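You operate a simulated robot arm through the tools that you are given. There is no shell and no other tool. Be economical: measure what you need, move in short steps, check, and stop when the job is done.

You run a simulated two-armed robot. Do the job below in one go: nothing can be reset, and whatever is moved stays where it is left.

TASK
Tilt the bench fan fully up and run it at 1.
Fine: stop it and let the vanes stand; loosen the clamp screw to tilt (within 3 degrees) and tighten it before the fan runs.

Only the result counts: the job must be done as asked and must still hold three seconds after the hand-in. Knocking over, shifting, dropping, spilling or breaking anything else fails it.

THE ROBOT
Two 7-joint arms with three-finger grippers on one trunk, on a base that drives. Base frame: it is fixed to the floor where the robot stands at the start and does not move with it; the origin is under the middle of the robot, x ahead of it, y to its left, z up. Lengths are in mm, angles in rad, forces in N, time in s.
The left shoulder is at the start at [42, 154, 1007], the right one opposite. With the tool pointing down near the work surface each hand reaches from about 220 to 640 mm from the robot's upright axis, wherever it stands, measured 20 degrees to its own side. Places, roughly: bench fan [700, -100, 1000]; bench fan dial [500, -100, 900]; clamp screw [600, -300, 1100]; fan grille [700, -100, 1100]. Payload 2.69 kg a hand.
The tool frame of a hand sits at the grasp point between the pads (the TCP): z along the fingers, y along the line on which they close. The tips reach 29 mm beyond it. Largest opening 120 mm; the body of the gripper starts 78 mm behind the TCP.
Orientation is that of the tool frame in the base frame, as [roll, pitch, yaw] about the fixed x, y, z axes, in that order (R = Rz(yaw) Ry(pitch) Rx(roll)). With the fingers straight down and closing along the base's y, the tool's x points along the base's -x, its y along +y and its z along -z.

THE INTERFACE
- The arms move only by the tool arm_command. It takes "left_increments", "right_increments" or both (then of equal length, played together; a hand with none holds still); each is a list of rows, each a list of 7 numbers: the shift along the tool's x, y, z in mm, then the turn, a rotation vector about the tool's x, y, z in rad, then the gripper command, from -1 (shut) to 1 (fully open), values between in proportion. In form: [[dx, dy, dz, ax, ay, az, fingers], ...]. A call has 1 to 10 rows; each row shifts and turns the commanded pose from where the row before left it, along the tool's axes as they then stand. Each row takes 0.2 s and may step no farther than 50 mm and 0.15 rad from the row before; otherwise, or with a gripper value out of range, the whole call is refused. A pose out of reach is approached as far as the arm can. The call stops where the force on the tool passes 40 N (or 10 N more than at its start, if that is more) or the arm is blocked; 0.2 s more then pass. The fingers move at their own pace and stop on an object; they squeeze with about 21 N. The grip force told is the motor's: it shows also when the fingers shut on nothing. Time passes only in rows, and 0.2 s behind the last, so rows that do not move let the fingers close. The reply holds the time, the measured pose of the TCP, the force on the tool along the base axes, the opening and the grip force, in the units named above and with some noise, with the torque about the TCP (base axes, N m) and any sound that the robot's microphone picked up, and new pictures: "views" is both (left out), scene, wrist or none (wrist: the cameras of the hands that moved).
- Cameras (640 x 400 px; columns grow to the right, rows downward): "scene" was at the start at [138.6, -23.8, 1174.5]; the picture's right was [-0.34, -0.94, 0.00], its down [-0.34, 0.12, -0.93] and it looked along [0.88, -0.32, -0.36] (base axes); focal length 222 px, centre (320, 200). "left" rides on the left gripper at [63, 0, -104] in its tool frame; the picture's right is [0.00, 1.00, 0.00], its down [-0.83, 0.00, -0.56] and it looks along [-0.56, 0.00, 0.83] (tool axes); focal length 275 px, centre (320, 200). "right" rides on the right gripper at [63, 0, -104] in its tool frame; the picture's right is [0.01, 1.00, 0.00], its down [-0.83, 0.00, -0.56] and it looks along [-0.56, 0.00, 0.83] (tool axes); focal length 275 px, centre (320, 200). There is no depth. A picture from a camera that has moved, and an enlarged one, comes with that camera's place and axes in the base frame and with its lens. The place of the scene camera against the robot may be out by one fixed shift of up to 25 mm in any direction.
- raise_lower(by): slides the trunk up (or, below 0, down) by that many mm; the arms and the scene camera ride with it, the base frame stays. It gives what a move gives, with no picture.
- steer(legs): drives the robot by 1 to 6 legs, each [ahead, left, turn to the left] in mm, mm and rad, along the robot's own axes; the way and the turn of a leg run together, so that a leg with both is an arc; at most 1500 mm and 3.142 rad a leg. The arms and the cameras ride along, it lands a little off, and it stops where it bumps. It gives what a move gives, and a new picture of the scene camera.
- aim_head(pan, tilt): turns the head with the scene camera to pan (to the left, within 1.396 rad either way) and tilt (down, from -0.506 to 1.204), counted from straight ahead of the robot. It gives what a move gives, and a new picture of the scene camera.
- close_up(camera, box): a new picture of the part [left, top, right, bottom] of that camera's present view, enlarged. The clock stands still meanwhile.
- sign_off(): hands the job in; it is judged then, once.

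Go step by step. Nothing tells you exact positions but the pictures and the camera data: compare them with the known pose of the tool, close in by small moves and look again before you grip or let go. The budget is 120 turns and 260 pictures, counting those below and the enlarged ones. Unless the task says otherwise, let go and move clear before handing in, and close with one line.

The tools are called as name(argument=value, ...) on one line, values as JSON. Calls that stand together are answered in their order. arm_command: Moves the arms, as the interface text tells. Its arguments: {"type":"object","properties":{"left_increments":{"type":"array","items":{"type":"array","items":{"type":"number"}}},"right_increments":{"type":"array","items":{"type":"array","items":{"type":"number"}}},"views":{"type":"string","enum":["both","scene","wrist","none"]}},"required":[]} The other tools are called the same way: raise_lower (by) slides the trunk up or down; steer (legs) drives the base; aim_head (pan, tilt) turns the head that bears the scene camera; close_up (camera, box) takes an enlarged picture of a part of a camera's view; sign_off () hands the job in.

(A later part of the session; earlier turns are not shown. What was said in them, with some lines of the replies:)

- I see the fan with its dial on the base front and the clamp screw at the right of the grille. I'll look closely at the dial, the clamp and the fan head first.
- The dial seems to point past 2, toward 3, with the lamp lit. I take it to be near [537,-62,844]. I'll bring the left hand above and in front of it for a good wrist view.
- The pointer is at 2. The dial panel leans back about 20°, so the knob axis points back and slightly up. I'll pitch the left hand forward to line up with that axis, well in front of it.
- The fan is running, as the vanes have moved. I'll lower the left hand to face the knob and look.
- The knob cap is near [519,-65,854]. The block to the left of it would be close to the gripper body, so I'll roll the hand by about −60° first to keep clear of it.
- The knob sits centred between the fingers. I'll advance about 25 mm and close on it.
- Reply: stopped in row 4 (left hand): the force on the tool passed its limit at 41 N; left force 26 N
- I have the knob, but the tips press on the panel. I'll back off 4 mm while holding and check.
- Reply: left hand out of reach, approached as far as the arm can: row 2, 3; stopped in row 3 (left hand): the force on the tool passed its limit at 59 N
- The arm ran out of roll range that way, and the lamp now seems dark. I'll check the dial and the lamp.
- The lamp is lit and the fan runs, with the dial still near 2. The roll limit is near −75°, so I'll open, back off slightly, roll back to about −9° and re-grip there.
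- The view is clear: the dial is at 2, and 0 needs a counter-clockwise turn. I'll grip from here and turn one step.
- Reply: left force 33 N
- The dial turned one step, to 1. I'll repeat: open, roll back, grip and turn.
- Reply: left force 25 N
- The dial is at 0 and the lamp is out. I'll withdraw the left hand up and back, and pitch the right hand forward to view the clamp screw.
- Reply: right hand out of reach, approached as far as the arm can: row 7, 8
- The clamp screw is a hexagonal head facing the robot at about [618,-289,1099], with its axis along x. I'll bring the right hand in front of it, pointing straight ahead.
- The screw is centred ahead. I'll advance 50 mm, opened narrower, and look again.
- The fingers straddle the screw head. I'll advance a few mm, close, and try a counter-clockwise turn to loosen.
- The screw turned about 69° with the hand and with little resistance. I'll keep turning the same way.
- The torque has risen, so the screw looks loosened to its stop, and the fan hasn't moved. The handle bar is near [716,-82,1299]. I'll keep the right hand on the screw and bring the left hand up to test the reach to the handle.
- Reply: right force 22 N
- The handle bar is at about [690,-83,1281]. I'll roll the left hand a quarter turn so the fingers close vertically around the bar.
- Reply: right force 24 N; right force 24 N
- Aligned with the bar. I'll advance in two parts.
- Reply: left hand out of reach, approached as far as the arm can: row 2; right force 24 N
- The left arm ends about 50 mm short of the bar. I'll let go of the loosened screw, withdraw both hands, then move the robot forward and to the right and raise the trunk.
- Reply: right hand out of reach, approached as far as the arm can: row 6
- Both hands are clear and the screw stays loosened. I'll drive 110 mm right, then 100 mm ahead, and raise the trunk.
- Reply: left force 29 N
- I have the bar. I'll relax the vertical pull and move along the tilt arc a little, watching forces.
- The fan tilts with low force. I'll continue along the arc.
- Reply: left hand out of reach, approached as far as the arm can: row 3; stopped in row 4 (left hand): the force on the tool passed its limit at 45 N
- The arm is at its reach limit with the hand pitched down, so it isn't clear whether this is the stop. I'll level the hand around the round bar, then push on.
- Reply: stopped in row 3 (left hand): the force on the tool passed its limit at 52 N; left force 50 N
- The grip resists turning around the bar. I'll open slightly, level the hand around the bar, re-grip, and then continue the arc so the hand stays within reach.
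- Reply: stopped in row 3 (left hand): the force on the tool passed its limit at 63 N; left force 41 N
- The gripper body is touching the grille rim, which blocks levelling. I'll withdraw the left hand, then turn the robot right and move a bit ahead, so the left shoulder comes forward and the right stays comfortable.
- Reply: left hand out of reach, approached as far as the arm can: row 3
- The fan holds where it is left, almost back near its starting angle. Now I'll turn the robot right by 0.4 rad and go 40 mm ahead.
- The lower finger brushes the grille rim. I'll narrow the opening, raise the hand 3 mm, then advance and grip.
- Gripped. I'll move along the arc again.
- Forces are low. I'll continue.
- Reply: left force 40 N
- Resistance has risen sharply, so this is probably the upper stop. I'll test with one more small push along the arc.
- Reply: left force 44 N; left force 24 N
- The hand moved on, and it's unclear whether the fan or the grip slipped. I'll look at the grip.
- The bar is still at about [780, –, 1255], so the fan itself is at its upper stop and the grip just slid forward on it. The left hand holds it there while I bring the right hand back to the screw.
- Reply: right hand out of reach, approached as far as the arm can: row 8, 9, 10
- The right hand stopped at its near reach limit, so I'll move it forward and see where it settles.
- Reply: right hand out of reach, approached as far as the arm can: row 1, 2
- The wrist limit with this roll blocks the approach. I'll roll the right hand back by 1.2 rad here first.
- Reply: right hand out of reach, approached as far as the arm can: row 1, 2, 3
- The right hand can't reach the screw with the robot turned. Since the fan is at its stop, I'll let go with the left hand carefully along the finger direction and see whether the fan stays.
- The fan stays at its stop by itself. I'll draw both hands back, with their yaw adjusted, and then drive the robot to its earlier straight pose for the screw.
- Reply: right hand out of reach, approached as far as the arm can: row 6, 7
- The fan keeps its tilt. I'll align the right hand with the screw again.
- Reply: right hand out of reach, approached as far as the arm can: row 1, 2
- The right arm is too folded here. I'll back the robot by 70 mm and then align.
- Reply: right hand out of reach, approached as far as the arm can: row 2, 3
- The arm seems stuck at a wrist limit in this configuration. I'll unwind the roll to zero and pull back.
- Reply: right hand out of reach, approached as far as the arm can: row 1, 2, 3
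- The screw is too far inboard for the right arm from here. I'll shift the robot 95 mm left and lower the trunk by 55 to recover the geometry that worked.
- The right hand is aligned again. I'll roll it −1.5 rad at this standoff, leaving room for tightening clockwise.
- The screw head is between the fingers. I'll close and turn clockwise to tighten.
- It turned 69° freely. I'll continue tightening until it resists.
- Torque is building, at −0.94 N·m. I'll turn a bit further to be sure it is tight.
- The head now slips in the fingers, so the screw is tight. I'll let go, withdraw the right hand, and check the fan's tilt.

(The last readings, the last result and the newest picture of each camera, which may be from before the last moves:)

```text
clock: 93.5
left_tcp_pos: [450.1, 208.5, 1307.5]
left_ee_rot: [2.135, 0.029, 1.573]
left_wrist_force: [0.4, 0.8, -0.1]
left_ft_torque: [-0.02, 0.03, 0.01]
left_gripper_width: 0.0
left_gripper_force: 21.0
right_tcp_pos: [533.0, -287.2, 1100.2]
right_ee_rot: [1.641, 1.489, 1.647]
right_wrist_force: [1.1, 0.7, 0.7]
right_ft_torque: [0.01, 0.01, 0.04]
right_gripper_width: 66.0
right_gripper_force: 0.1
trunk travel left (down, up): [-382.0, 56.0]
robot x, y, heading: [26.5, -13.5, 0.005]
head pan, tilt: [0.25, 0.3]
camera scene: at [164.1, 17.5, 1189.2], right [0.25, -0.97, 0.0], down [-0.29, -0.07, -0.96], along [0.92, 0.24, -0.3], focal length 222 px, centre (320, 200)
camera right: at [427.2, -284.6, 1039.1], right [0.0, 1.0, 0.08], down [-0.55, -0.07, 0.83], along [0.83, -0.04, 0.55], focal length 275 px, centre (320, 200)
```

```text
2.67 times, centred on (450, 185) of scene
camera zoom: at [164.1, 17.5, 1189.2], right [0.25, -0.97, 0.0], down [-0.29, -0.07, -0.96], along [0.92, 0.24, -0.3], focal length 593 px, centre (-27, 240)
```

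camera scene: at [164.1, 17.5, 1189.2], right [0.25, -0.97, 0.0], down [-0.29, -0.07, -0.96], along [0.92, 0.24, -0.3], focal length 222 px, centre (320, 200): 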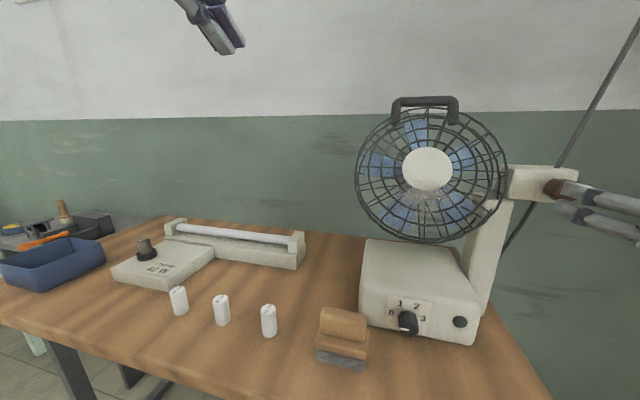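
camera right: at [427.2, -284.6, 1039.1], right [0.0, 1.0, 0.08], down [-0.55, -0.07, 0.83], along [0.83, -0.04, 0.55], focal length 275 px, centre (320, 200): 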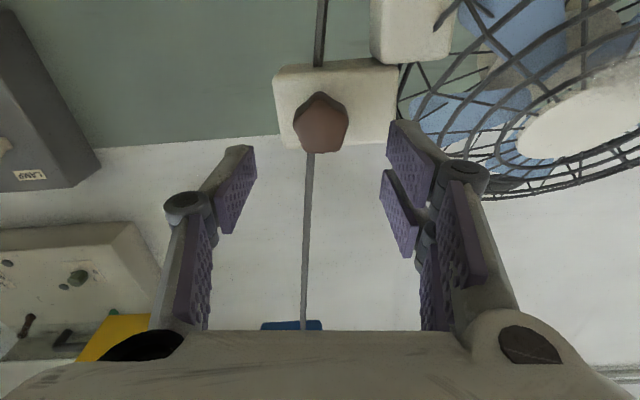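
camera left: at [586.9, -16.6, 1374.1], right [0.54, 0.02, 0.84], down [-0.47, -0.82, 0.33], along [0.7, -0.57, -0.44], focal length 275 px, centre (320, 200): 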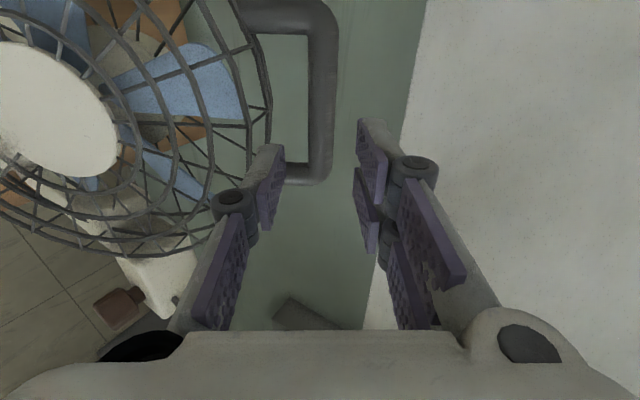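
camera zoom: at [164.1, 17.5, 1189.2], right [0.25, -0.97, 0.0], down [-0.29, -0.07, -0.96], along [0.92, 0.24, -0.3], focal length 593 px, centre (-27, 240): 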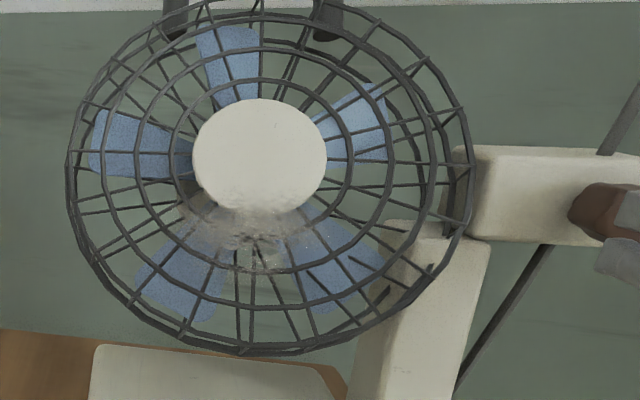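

The screw is back in its original orientation and the fan is still tilted up. Next is the dial, from 0 to 1. I'll bring the left hand around, unrolling it first.

arm_command(left_increments=[[0, 0, 0, 0, 0, -0.15, -1], [0, 0, 0, 0, 0, -0.15, -1], [0, 0, 0, 0, 0, -0.15, -1], [0, 0, 0, 0, 0, -0.15, -1], [0, 0, 0, 0, 0, -0.15, -1], [0, 0, 0, 0, 0, -0.15, -1], [0, 0, 0, 0, 0, -0.15, -1], [0, 0, 0, 0, 0, -0.15, -1], [0, 0, 0, 0, 0, -0.15, -1], [0, 0, 0, 0, 0, -0.15, -1]], views="none")

arm_command(left_increments=[[0, 0, 0, 0, -0.09, -0.04, 0.1], [0, 0, 0, 0, -0.09, -0.03, 0.1], [36, -24.5, 12, 0, 0, 0, 0.1], [36, -24.5, 12, 0, 0, 0, 0.1], [36, -24.5, 12, 0, 0, 0, 0.1], [36, -24.5, 12, 0, 0, 0, 0.1], [36, -24.5, 12, 0, 0, 0, 0.1], [36, -24.5, 12, 0, 0, 0, 0.1]], views="both")

```text
clock: 95.7
left_tcp_pos: [450.1, 209.4, 1308.7]
left_ee_rot: [3.087, 1.005, 3.063]
left_wrist_force: [0.3, 0.0, -0.1]
left_ft_torque: [-0.01, 0.0, 0.01]
left_gripper_width: 0.0
left_gripper_force: 21.3
right_tcp_pos: [532.7, -288.1, 1100.3]
right_ee_rot: [1.641, 1.483, 1.644]
right_wrist_force: [-0.7, -0.1, -0.5]
right_ft_torque: [-0.01, -0.01, -0.03]
right_gripper_width: 65.9
right_gripper_force: 0.1
trunk travel left (down, up): [-382.0, 56.0]
robot x, y, heading: [28.6, -11.7, 0.008]
head pan, tilt: [0.25, 0.3]
```

```text
clock: 97.5
left_tcp_pos: [433.9, 53.1, 1084.9]
left_ee_rot: [-3.062, 1.184, -3.071]
left_wrist_force: [0.8, 0.5, 0.1]
left_ft_torque: [-0.02, 0.05, 0.0]
left_gripper_width: 66.1
left_gripper_force: 0.0
right_tcp_pos: [533.2, -288.4, 1100.4]
right_ee_rot: [1.643, 1.484, 1.645]
right_wrist_force: [0.3, 0.7, 0.5]
right_ft_torque: [0.01, 0.0, 0.01]
right_gripper_width: 66.1
right_gripper_force: 0.0
trunk travel left (down, up): [-382.0, 56.0]
robot x, y, heading: [27.4, -12.7, 0.007]
head pan, tilt: [0.25, 0.3]
camera scene: at [164.2, 16.9, 1189.2], right [0.25, -0.97, 0.0], down [-0.29, -0.07, -0.96], along [0.92, 0.24, -0.3], focal length 222 px, centre (320, 200)
camera left: at [313.0, 54.9, 1065.5], right [0.01, 1.0, -0.03], down [-0.2, 0.03, 0.98], along [0.98, 0.0, 0.2], focal length 275 px, centre (320, 200)
```

scene: 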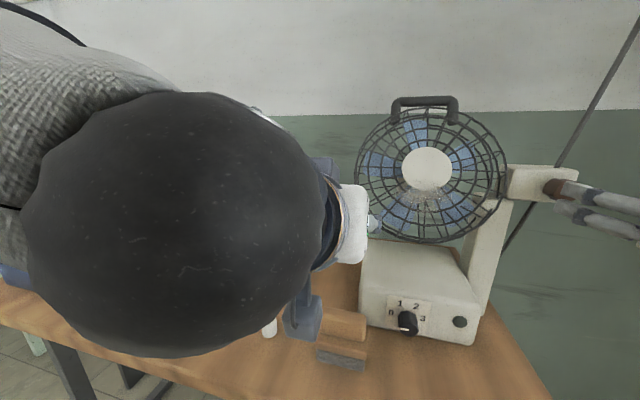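
left: 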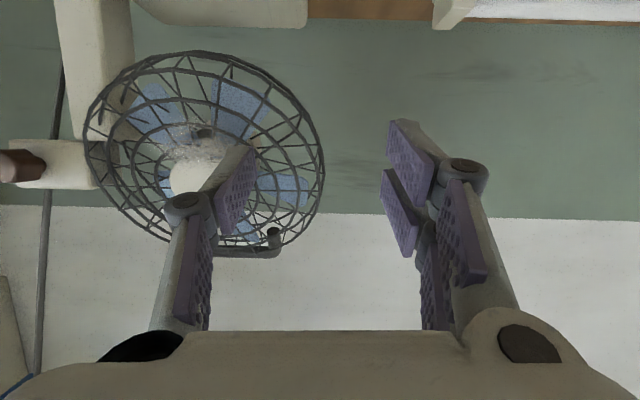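

arm_command(left_increments=[[20, -38, 7, 0, 0, 0, 0.1], [30, -38, 12, 0, 0, 0, 0.1], [43, -33, 16, 0, 0, 0, 0.1], [44, -6, 17, 0, 0, 0, 0.1], [44, 0, 17, 0, 0, 0, 0.1], [0, 0, 0, 0, 0, 0, 0.1]], views="both")

```text
refused: row 3 steps farther than a row can; nothing moved
```

arm_command(left_increments=[[15, -38, 6, 0, 0, 0, 0.1], [25, -38, 10, 0, 0, 0, 0.1], [32, -33, 12, 0, 0, 0, 0.1], [38, -6, 15, 0, 0, 0, 0.1], [38, 0, 15, 0, 0, 0, 0.1], [38, 0, 15, 0, 0, 0, 0.1], [0, 0, 0, 0, 0, 0, 0.1]], views="both")

```text
clock: 99.0
left_tcp_pos: [429.0, -66.0, 886.9]
left_ee_rot: [-3.058, 1.183, -3.069]
left_wrist_force: [0.3, 0.0, 0.5]
left_ft_torque: [-0.02, -0.03, 0.0]
left_gripper_width: 66.0
left_gripper_force: 0.1
right_tcp_pos: [533.3, -287.0, 1100.8]
right_ee_rot: [1.636, 1.485, 1.641]
right_wrist_force: [-0.2, 0.3, 0.0]
right_ft_torque: [0.02, 0.02, 0.01]
right_gripper_width: 66.4
right_gripper_force: 0.1
trunk travel left (down, up): [-382.0, 56.0]
robot x, y, heading: [23.0, -12.1, 0.008]
head pan, tilt: [0.25, 0.3]
camera scene: at [163.9, 17.6, 1189.3], right [0.25, -0.97, 0.0], down [-0.29, -0.07, -0.96], along [0.92, 0.24, -0.3], focal length 222 px, centre (320, 200)
camera left: at [309.3, -66.5, 868.0], right [0.01, 1.0, -0.03], down [-0.2, 0.03, 0.98], along [0.98, 0.0, 0.2], focal length 275 px, centre (320, 200)
```

scene: 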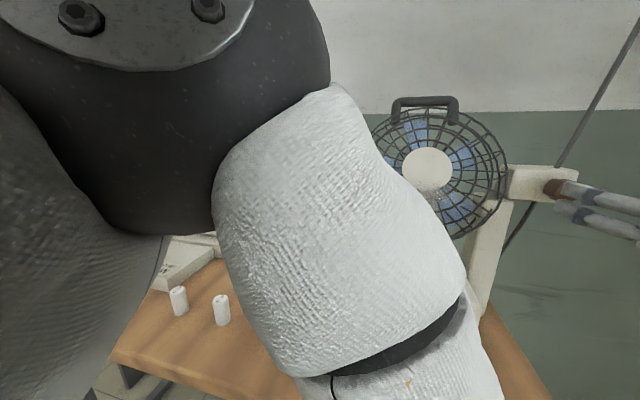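
left: 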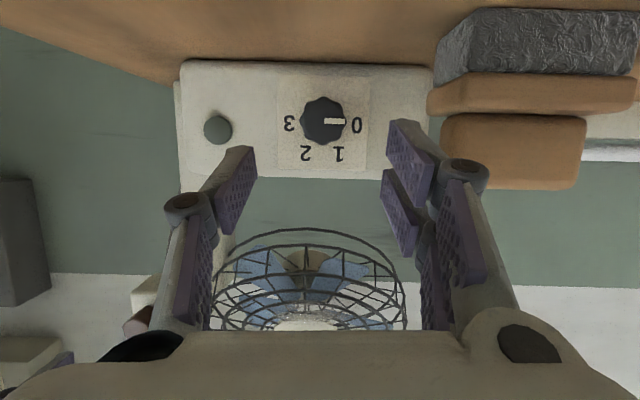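

The dial is at 0 and the panel is where it was. I'll roll the hand to −1.05 rad and approach the knob.

arm_command(left_increments=[[-6, -1.5, 0, 0, -0.015, 0, 0.1], [0, 0, 0, 0, 0, -0.145, 0.1], [0, 0, 0, 0, 0, -0.145, 0.1], [0, 0, 0, 0, 0, -0.145, 0.1], [0, 0, 0, 0, 0, -0.145, 0.1], [0, 0, 0, 0, 0, -0.145, 0.1], [0, 0, 0, 0, 0, -0.145, 0.1], [0, 0, 0, 0, 0, -0.145, 0.1], [0, 0, 30, 0, 0, 0, 0.1], [0, 0, 30, 0, 0, 0, 0.1]], views="wrist")

```text
clock: 101.2
left_tcp_pos: [496.3, -70.5, 872.8]
left_ee_rot: [-1.994, 0.483, -1.791]
left_wrist_force: [-0.5, -0.4, -0.4]
left_ft_torque: [0.01, 0.05, 0.01]
left_gripper_width: 65.8
left_gripper_force: 0.0
left hand out of reach, approached as far as the arm can: row 8
right_tcp_pos: [533.1, -288.2, 1100.6]
right_ee_rot: [1.644, 1.482, 1.646]
right_wrist_force: [-0.1, 0.2, 0.6]
right_ft_torque: [-0.05, 0.0, 0.0]
right_gripper_width: 66.2
right_gripper_force: 0.0
trunk travel left (down, up): [-382.0, 56.0]
robot x, y, heading: [29.1, -14.8, 0.008]
head pan, tilt: [0.25, 0.3]
camera left: at [386.3, -122.4, 880.9], right [-0.31, 0.51, -0.81], down [-0.36, 0.72, 0.59], along [0.88, 0.47, -0.04], focal length 275 px, centre (320, 200)
```

left: 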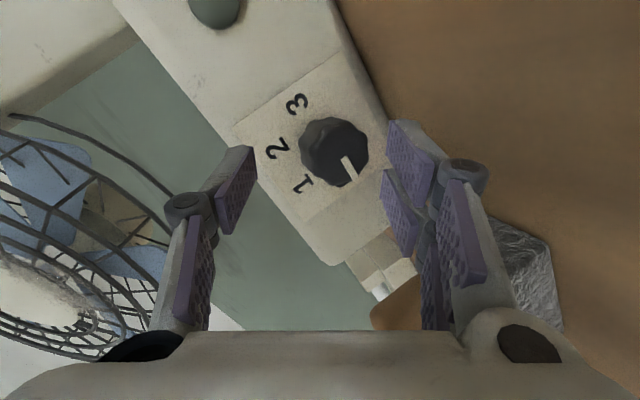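

arm_command(left_increments=[[0, 6.3, 2, 0, 0, 0, 0.1], [0, 0, 10, 0, 0, 0, 0.1], [0, 0, 9, 0, 0, 0, 0.1], [0, 0, 0, 0, 0, 0, 0.1]], views="wrist")

```text
clock: 102.2
left_tcp_pos: [515.5, -66.5, 859.6]
left_ee_rot: [-1.992, 0.483, -1.791]
left_wrist_force: [-0.2, 0.6, 0.7]
left_ft_torque: [0.0, 0.03, 0.02]
left_gripper_width: 66.0
left_gripper_force: 0.1
right_tcp_pos: [533.6, -286.2, 1101.7]
right_ee_rot: [1.641, 1.483, 1.642]
right_wrist_force: [-0.4, 0.6, -0.3]
right_ft_torque: [0.01, -0.01, 0.0]
right_gripper_width: 66.4
right_gripper_force: 0.0
trunk travel left (down, up): [-382.0, 56.0]
robot x, y, heading: [29.4, -15.4, 0.002]
head pan, tilt: [0.25, 0.3]
camera left: at [404.8, -118.4, 868.5], right [-0.31, 0.51, -0.81], down [-0.36, 0.72, 0.59], along [0.88, 0.47, -0.04], focal length 275 px, centre (320, 200)
```

left: 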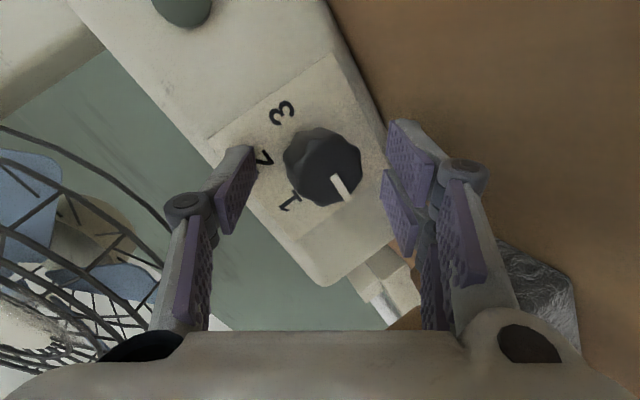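

Centred on the knob. I'll close and turn clockwise about one step.

arm_command(left_increments=[[0, 0, 0, 0, 0, 0, -0.5], [0, 0, 0, 0, 0, 0, -1], [0, 0, 0, 0, 0, 0.14, -1], [0, 0, 0, 0, 0, 0.15, -1], [0, 0, 0, 0, 0, 0.15, -1], [0, 0, 0, 0, 0, 0.15, -1], [0, 0, 0, 0, 0, 0.15, -1], [0, 0, 0, 0, 0, 0.15, -1], [0, 0, 0, 0, 0, 0.14, -1], [0, 0, 0, 0, 0, 0, -1]], views="wrist")

```text
clock: 104.5
left_tcp_pos: [515.6, -66.5, 861.1]
left_ee_rot: [-3.097, 1.198, -3.112]
left_wrist_force: [-9.6, 5.9, -11.6]
left_ft_torque: [0.1, 0.8, 0.35]
left_gripper_width: 33.0
left_gripper_force: 44.7
right_tcp_pos: [533.3, -286.4, 1099.7]
right_ee_rot: [1.641, 1.484, 1.644]
right_wrist_force: [-0.3, 0.3, 0.1]
right_ft_torque: [-0.02, 0.01, 0.0]
right_gripper_width: 65.9
right_gripper_force: 0.2
trunk travel left (down, up): [-382.0, 56.0]
robot x, y, heading: [24.1, -14.7, 0.01]
head pan, tilt: [0.25, 0.3]
camera left: at [394.5, -64.4, 839.3], right [0.01, 1.0, -0.01], down [-0.22, 0.01, 0.98], along [0.98, -0.01, 0.22], focal length 275 px, centre (320, 200)
```

left: 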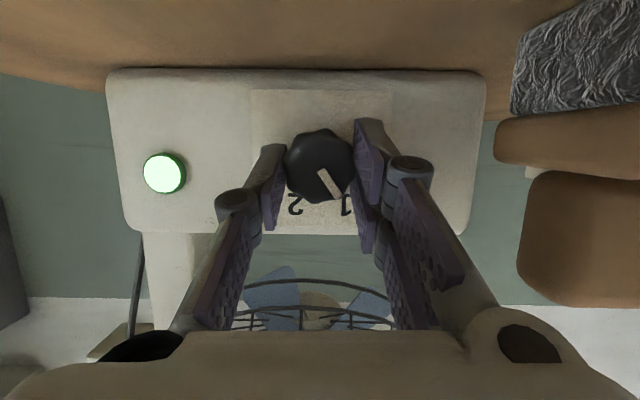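

The lamp is lit and the pointer is at 1. I'll open, back away, and verify.

arm_command(left_increments=[[0, 0, 0, 0, 0, 0, 0.15], [0, 0, 0, 0, 0, 0, 0.15], [0, 0, -20, 0, 0, 0, 0.15], [0, 0, -35, 0, 0, 0, 0.15], [0, 0, -35, 0, 0, 0, 0.15], [0, 0, 0, 0, 0, 0, 0.15]], views="both")

close_up(camera="left", box=[180, 60, 420, 210])

```text
clock: 105.8
left_tcp_pos: [430.4, -65.4, 893.4]
left_ee_rot: [-3.093, 1.199, -3.104]
left_wrist_force: [-0.1, -0.2, 1.2]
left_ft_torque: [-0.02, 0.01, 0.0]
left_gripper_width: 69.1
left_gripper_force: 0.1
right_tcp_pos: [533.9, -287.9, 1100.3]
right_ee_rot: [1.646, 1.484, 1.647]
right_wrist_force: [0.2, 0.0, 0.2]
right_ft_torque: [0.0, 0.03, 0.0]
right_gripper_width: 66.0
right_gripper_force: 0.1
trunk travel left (down, up): [-382.0, 56.0]
robot x, y, heading: [28.3, -13.5, 0.009]
head pan, tilt: [0.25, 0.3]
camera scene: at [164.3, 17.6, 1189.2], right [0.25, -0.97, 0.0], down [-0.29, -0.07, -0.96], along [0.92, 0.24, -0.3], focal length 222 px, centre (320, 200)
camera left: at [310.1, -64.1, 872.5], right [0.01, 1.0, -0.01], down [-0.22, 0.02, 0.98], along [0.98, -0.01, 0.22], focal length 275 px, centre (320, 200)
```

scene: 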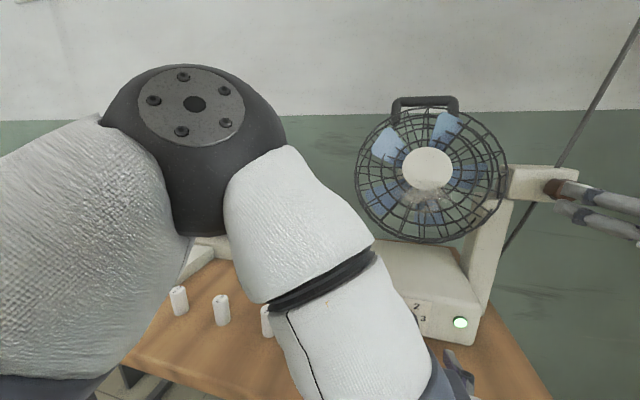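
left: 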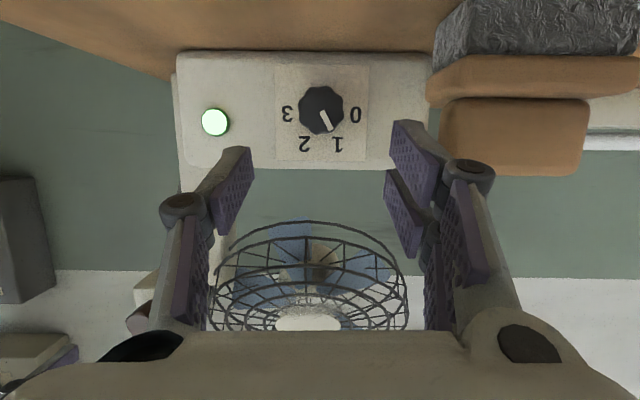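

```text
2.67 times, centred on (300, 135) of left
camera zoom: at [310.1, -64.1, 872.5], right [0.01, 1.0, -0.01], down [-0.22, 0.02, 0.98], along [0.98, -0.01, 0.22], focal length 734 px, centre (373, 373)
```

zoom: 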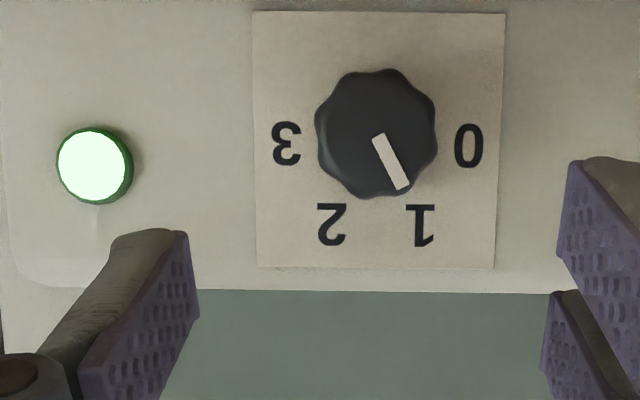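

The dial is at 1, the lamp is lit, the fan turns, and the tilt is unchanged. I'll draw both hands a little further clear and confirm the tilt holds.

arm_command(left_increments=[[-20, 0, -15, 0, 0, 0, 0.15], [-20, 0, -15, 0, 0, 0, 0.15], [0, 0, 0, 0, 0, 0, 0.15], [0, 0, 0, 0, 0, 0, 0.15], [0, 0, 0, 0, 0, 0, 0.15]], right_increments=[[0, -10, -15, 0, 0, 0, 0.1], [0, -10, -15, 0, 0, 0, 0.1], [0, 0, 0, 0, 0, 0, 0.1], [0, 0, 0, 0, 0, 0, 0.1], [0, 0, 0, 0, 0, 0, 0.1]], views="scene")

```text
clock: 107.0
left_tcp_pos: [418.5, -64.3, 940.4]
left_ee_rot: [-3.092, 1.198, -3.105]
left_wrist_force: [0.5, 0.6, 0.2]
left_ft_torque: [0.02, 0.0, 0.01]
left_gripper_width: 69.2
left_gripper_force: 0.0
right_tcp_pos: [502.2, -307.6, 1098.9]
right_ee_rot: [1.643, 1.484, 1.643]
right_wrist_force: [-0.1, -0.1, 0.0]
right_ft_torque: [-0.01, 0.0, 0.01]
right_gripper_width: 66.4
right_gripper_force: 0.1
trunk travel left (down, up): [-382.0, 56.0]
robot x, y, heading: [26.5, -12.0, 0.004]
head pan, tilt: [0.25, 0.3]
camera scene: at [164.2, 17.5, 1189.2], right [0.25, -0.97, 0.0], down [-0.29, -0.07, -0.96], along [0.92, 0.24, -0.3], focal length 222 px, centre (320, 200)
```

scene: 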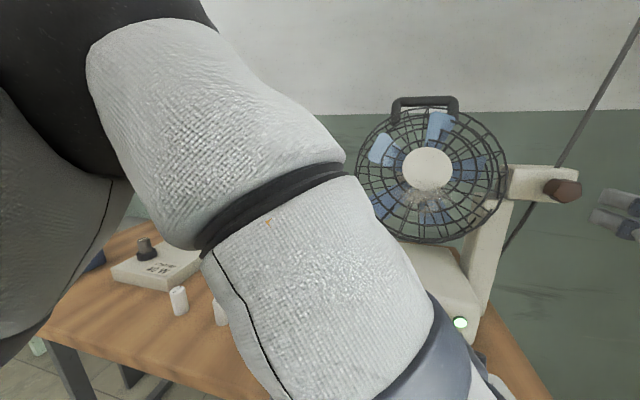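

Everything looks as asked: tilt held, screw tight, dial at 1, hands clear. I'm handing in.

sign_off()

```text
The job is handed in.
```

The fan is tilted up to its stop, about 30° above where it started. The clamp screw was tightened before the fan was switched back on, and it now runs at 1 with both hands clear. I judged the upper stop and the screw's tightness by feel (rising force, then the fingers slipping), not by a direct angle reading.
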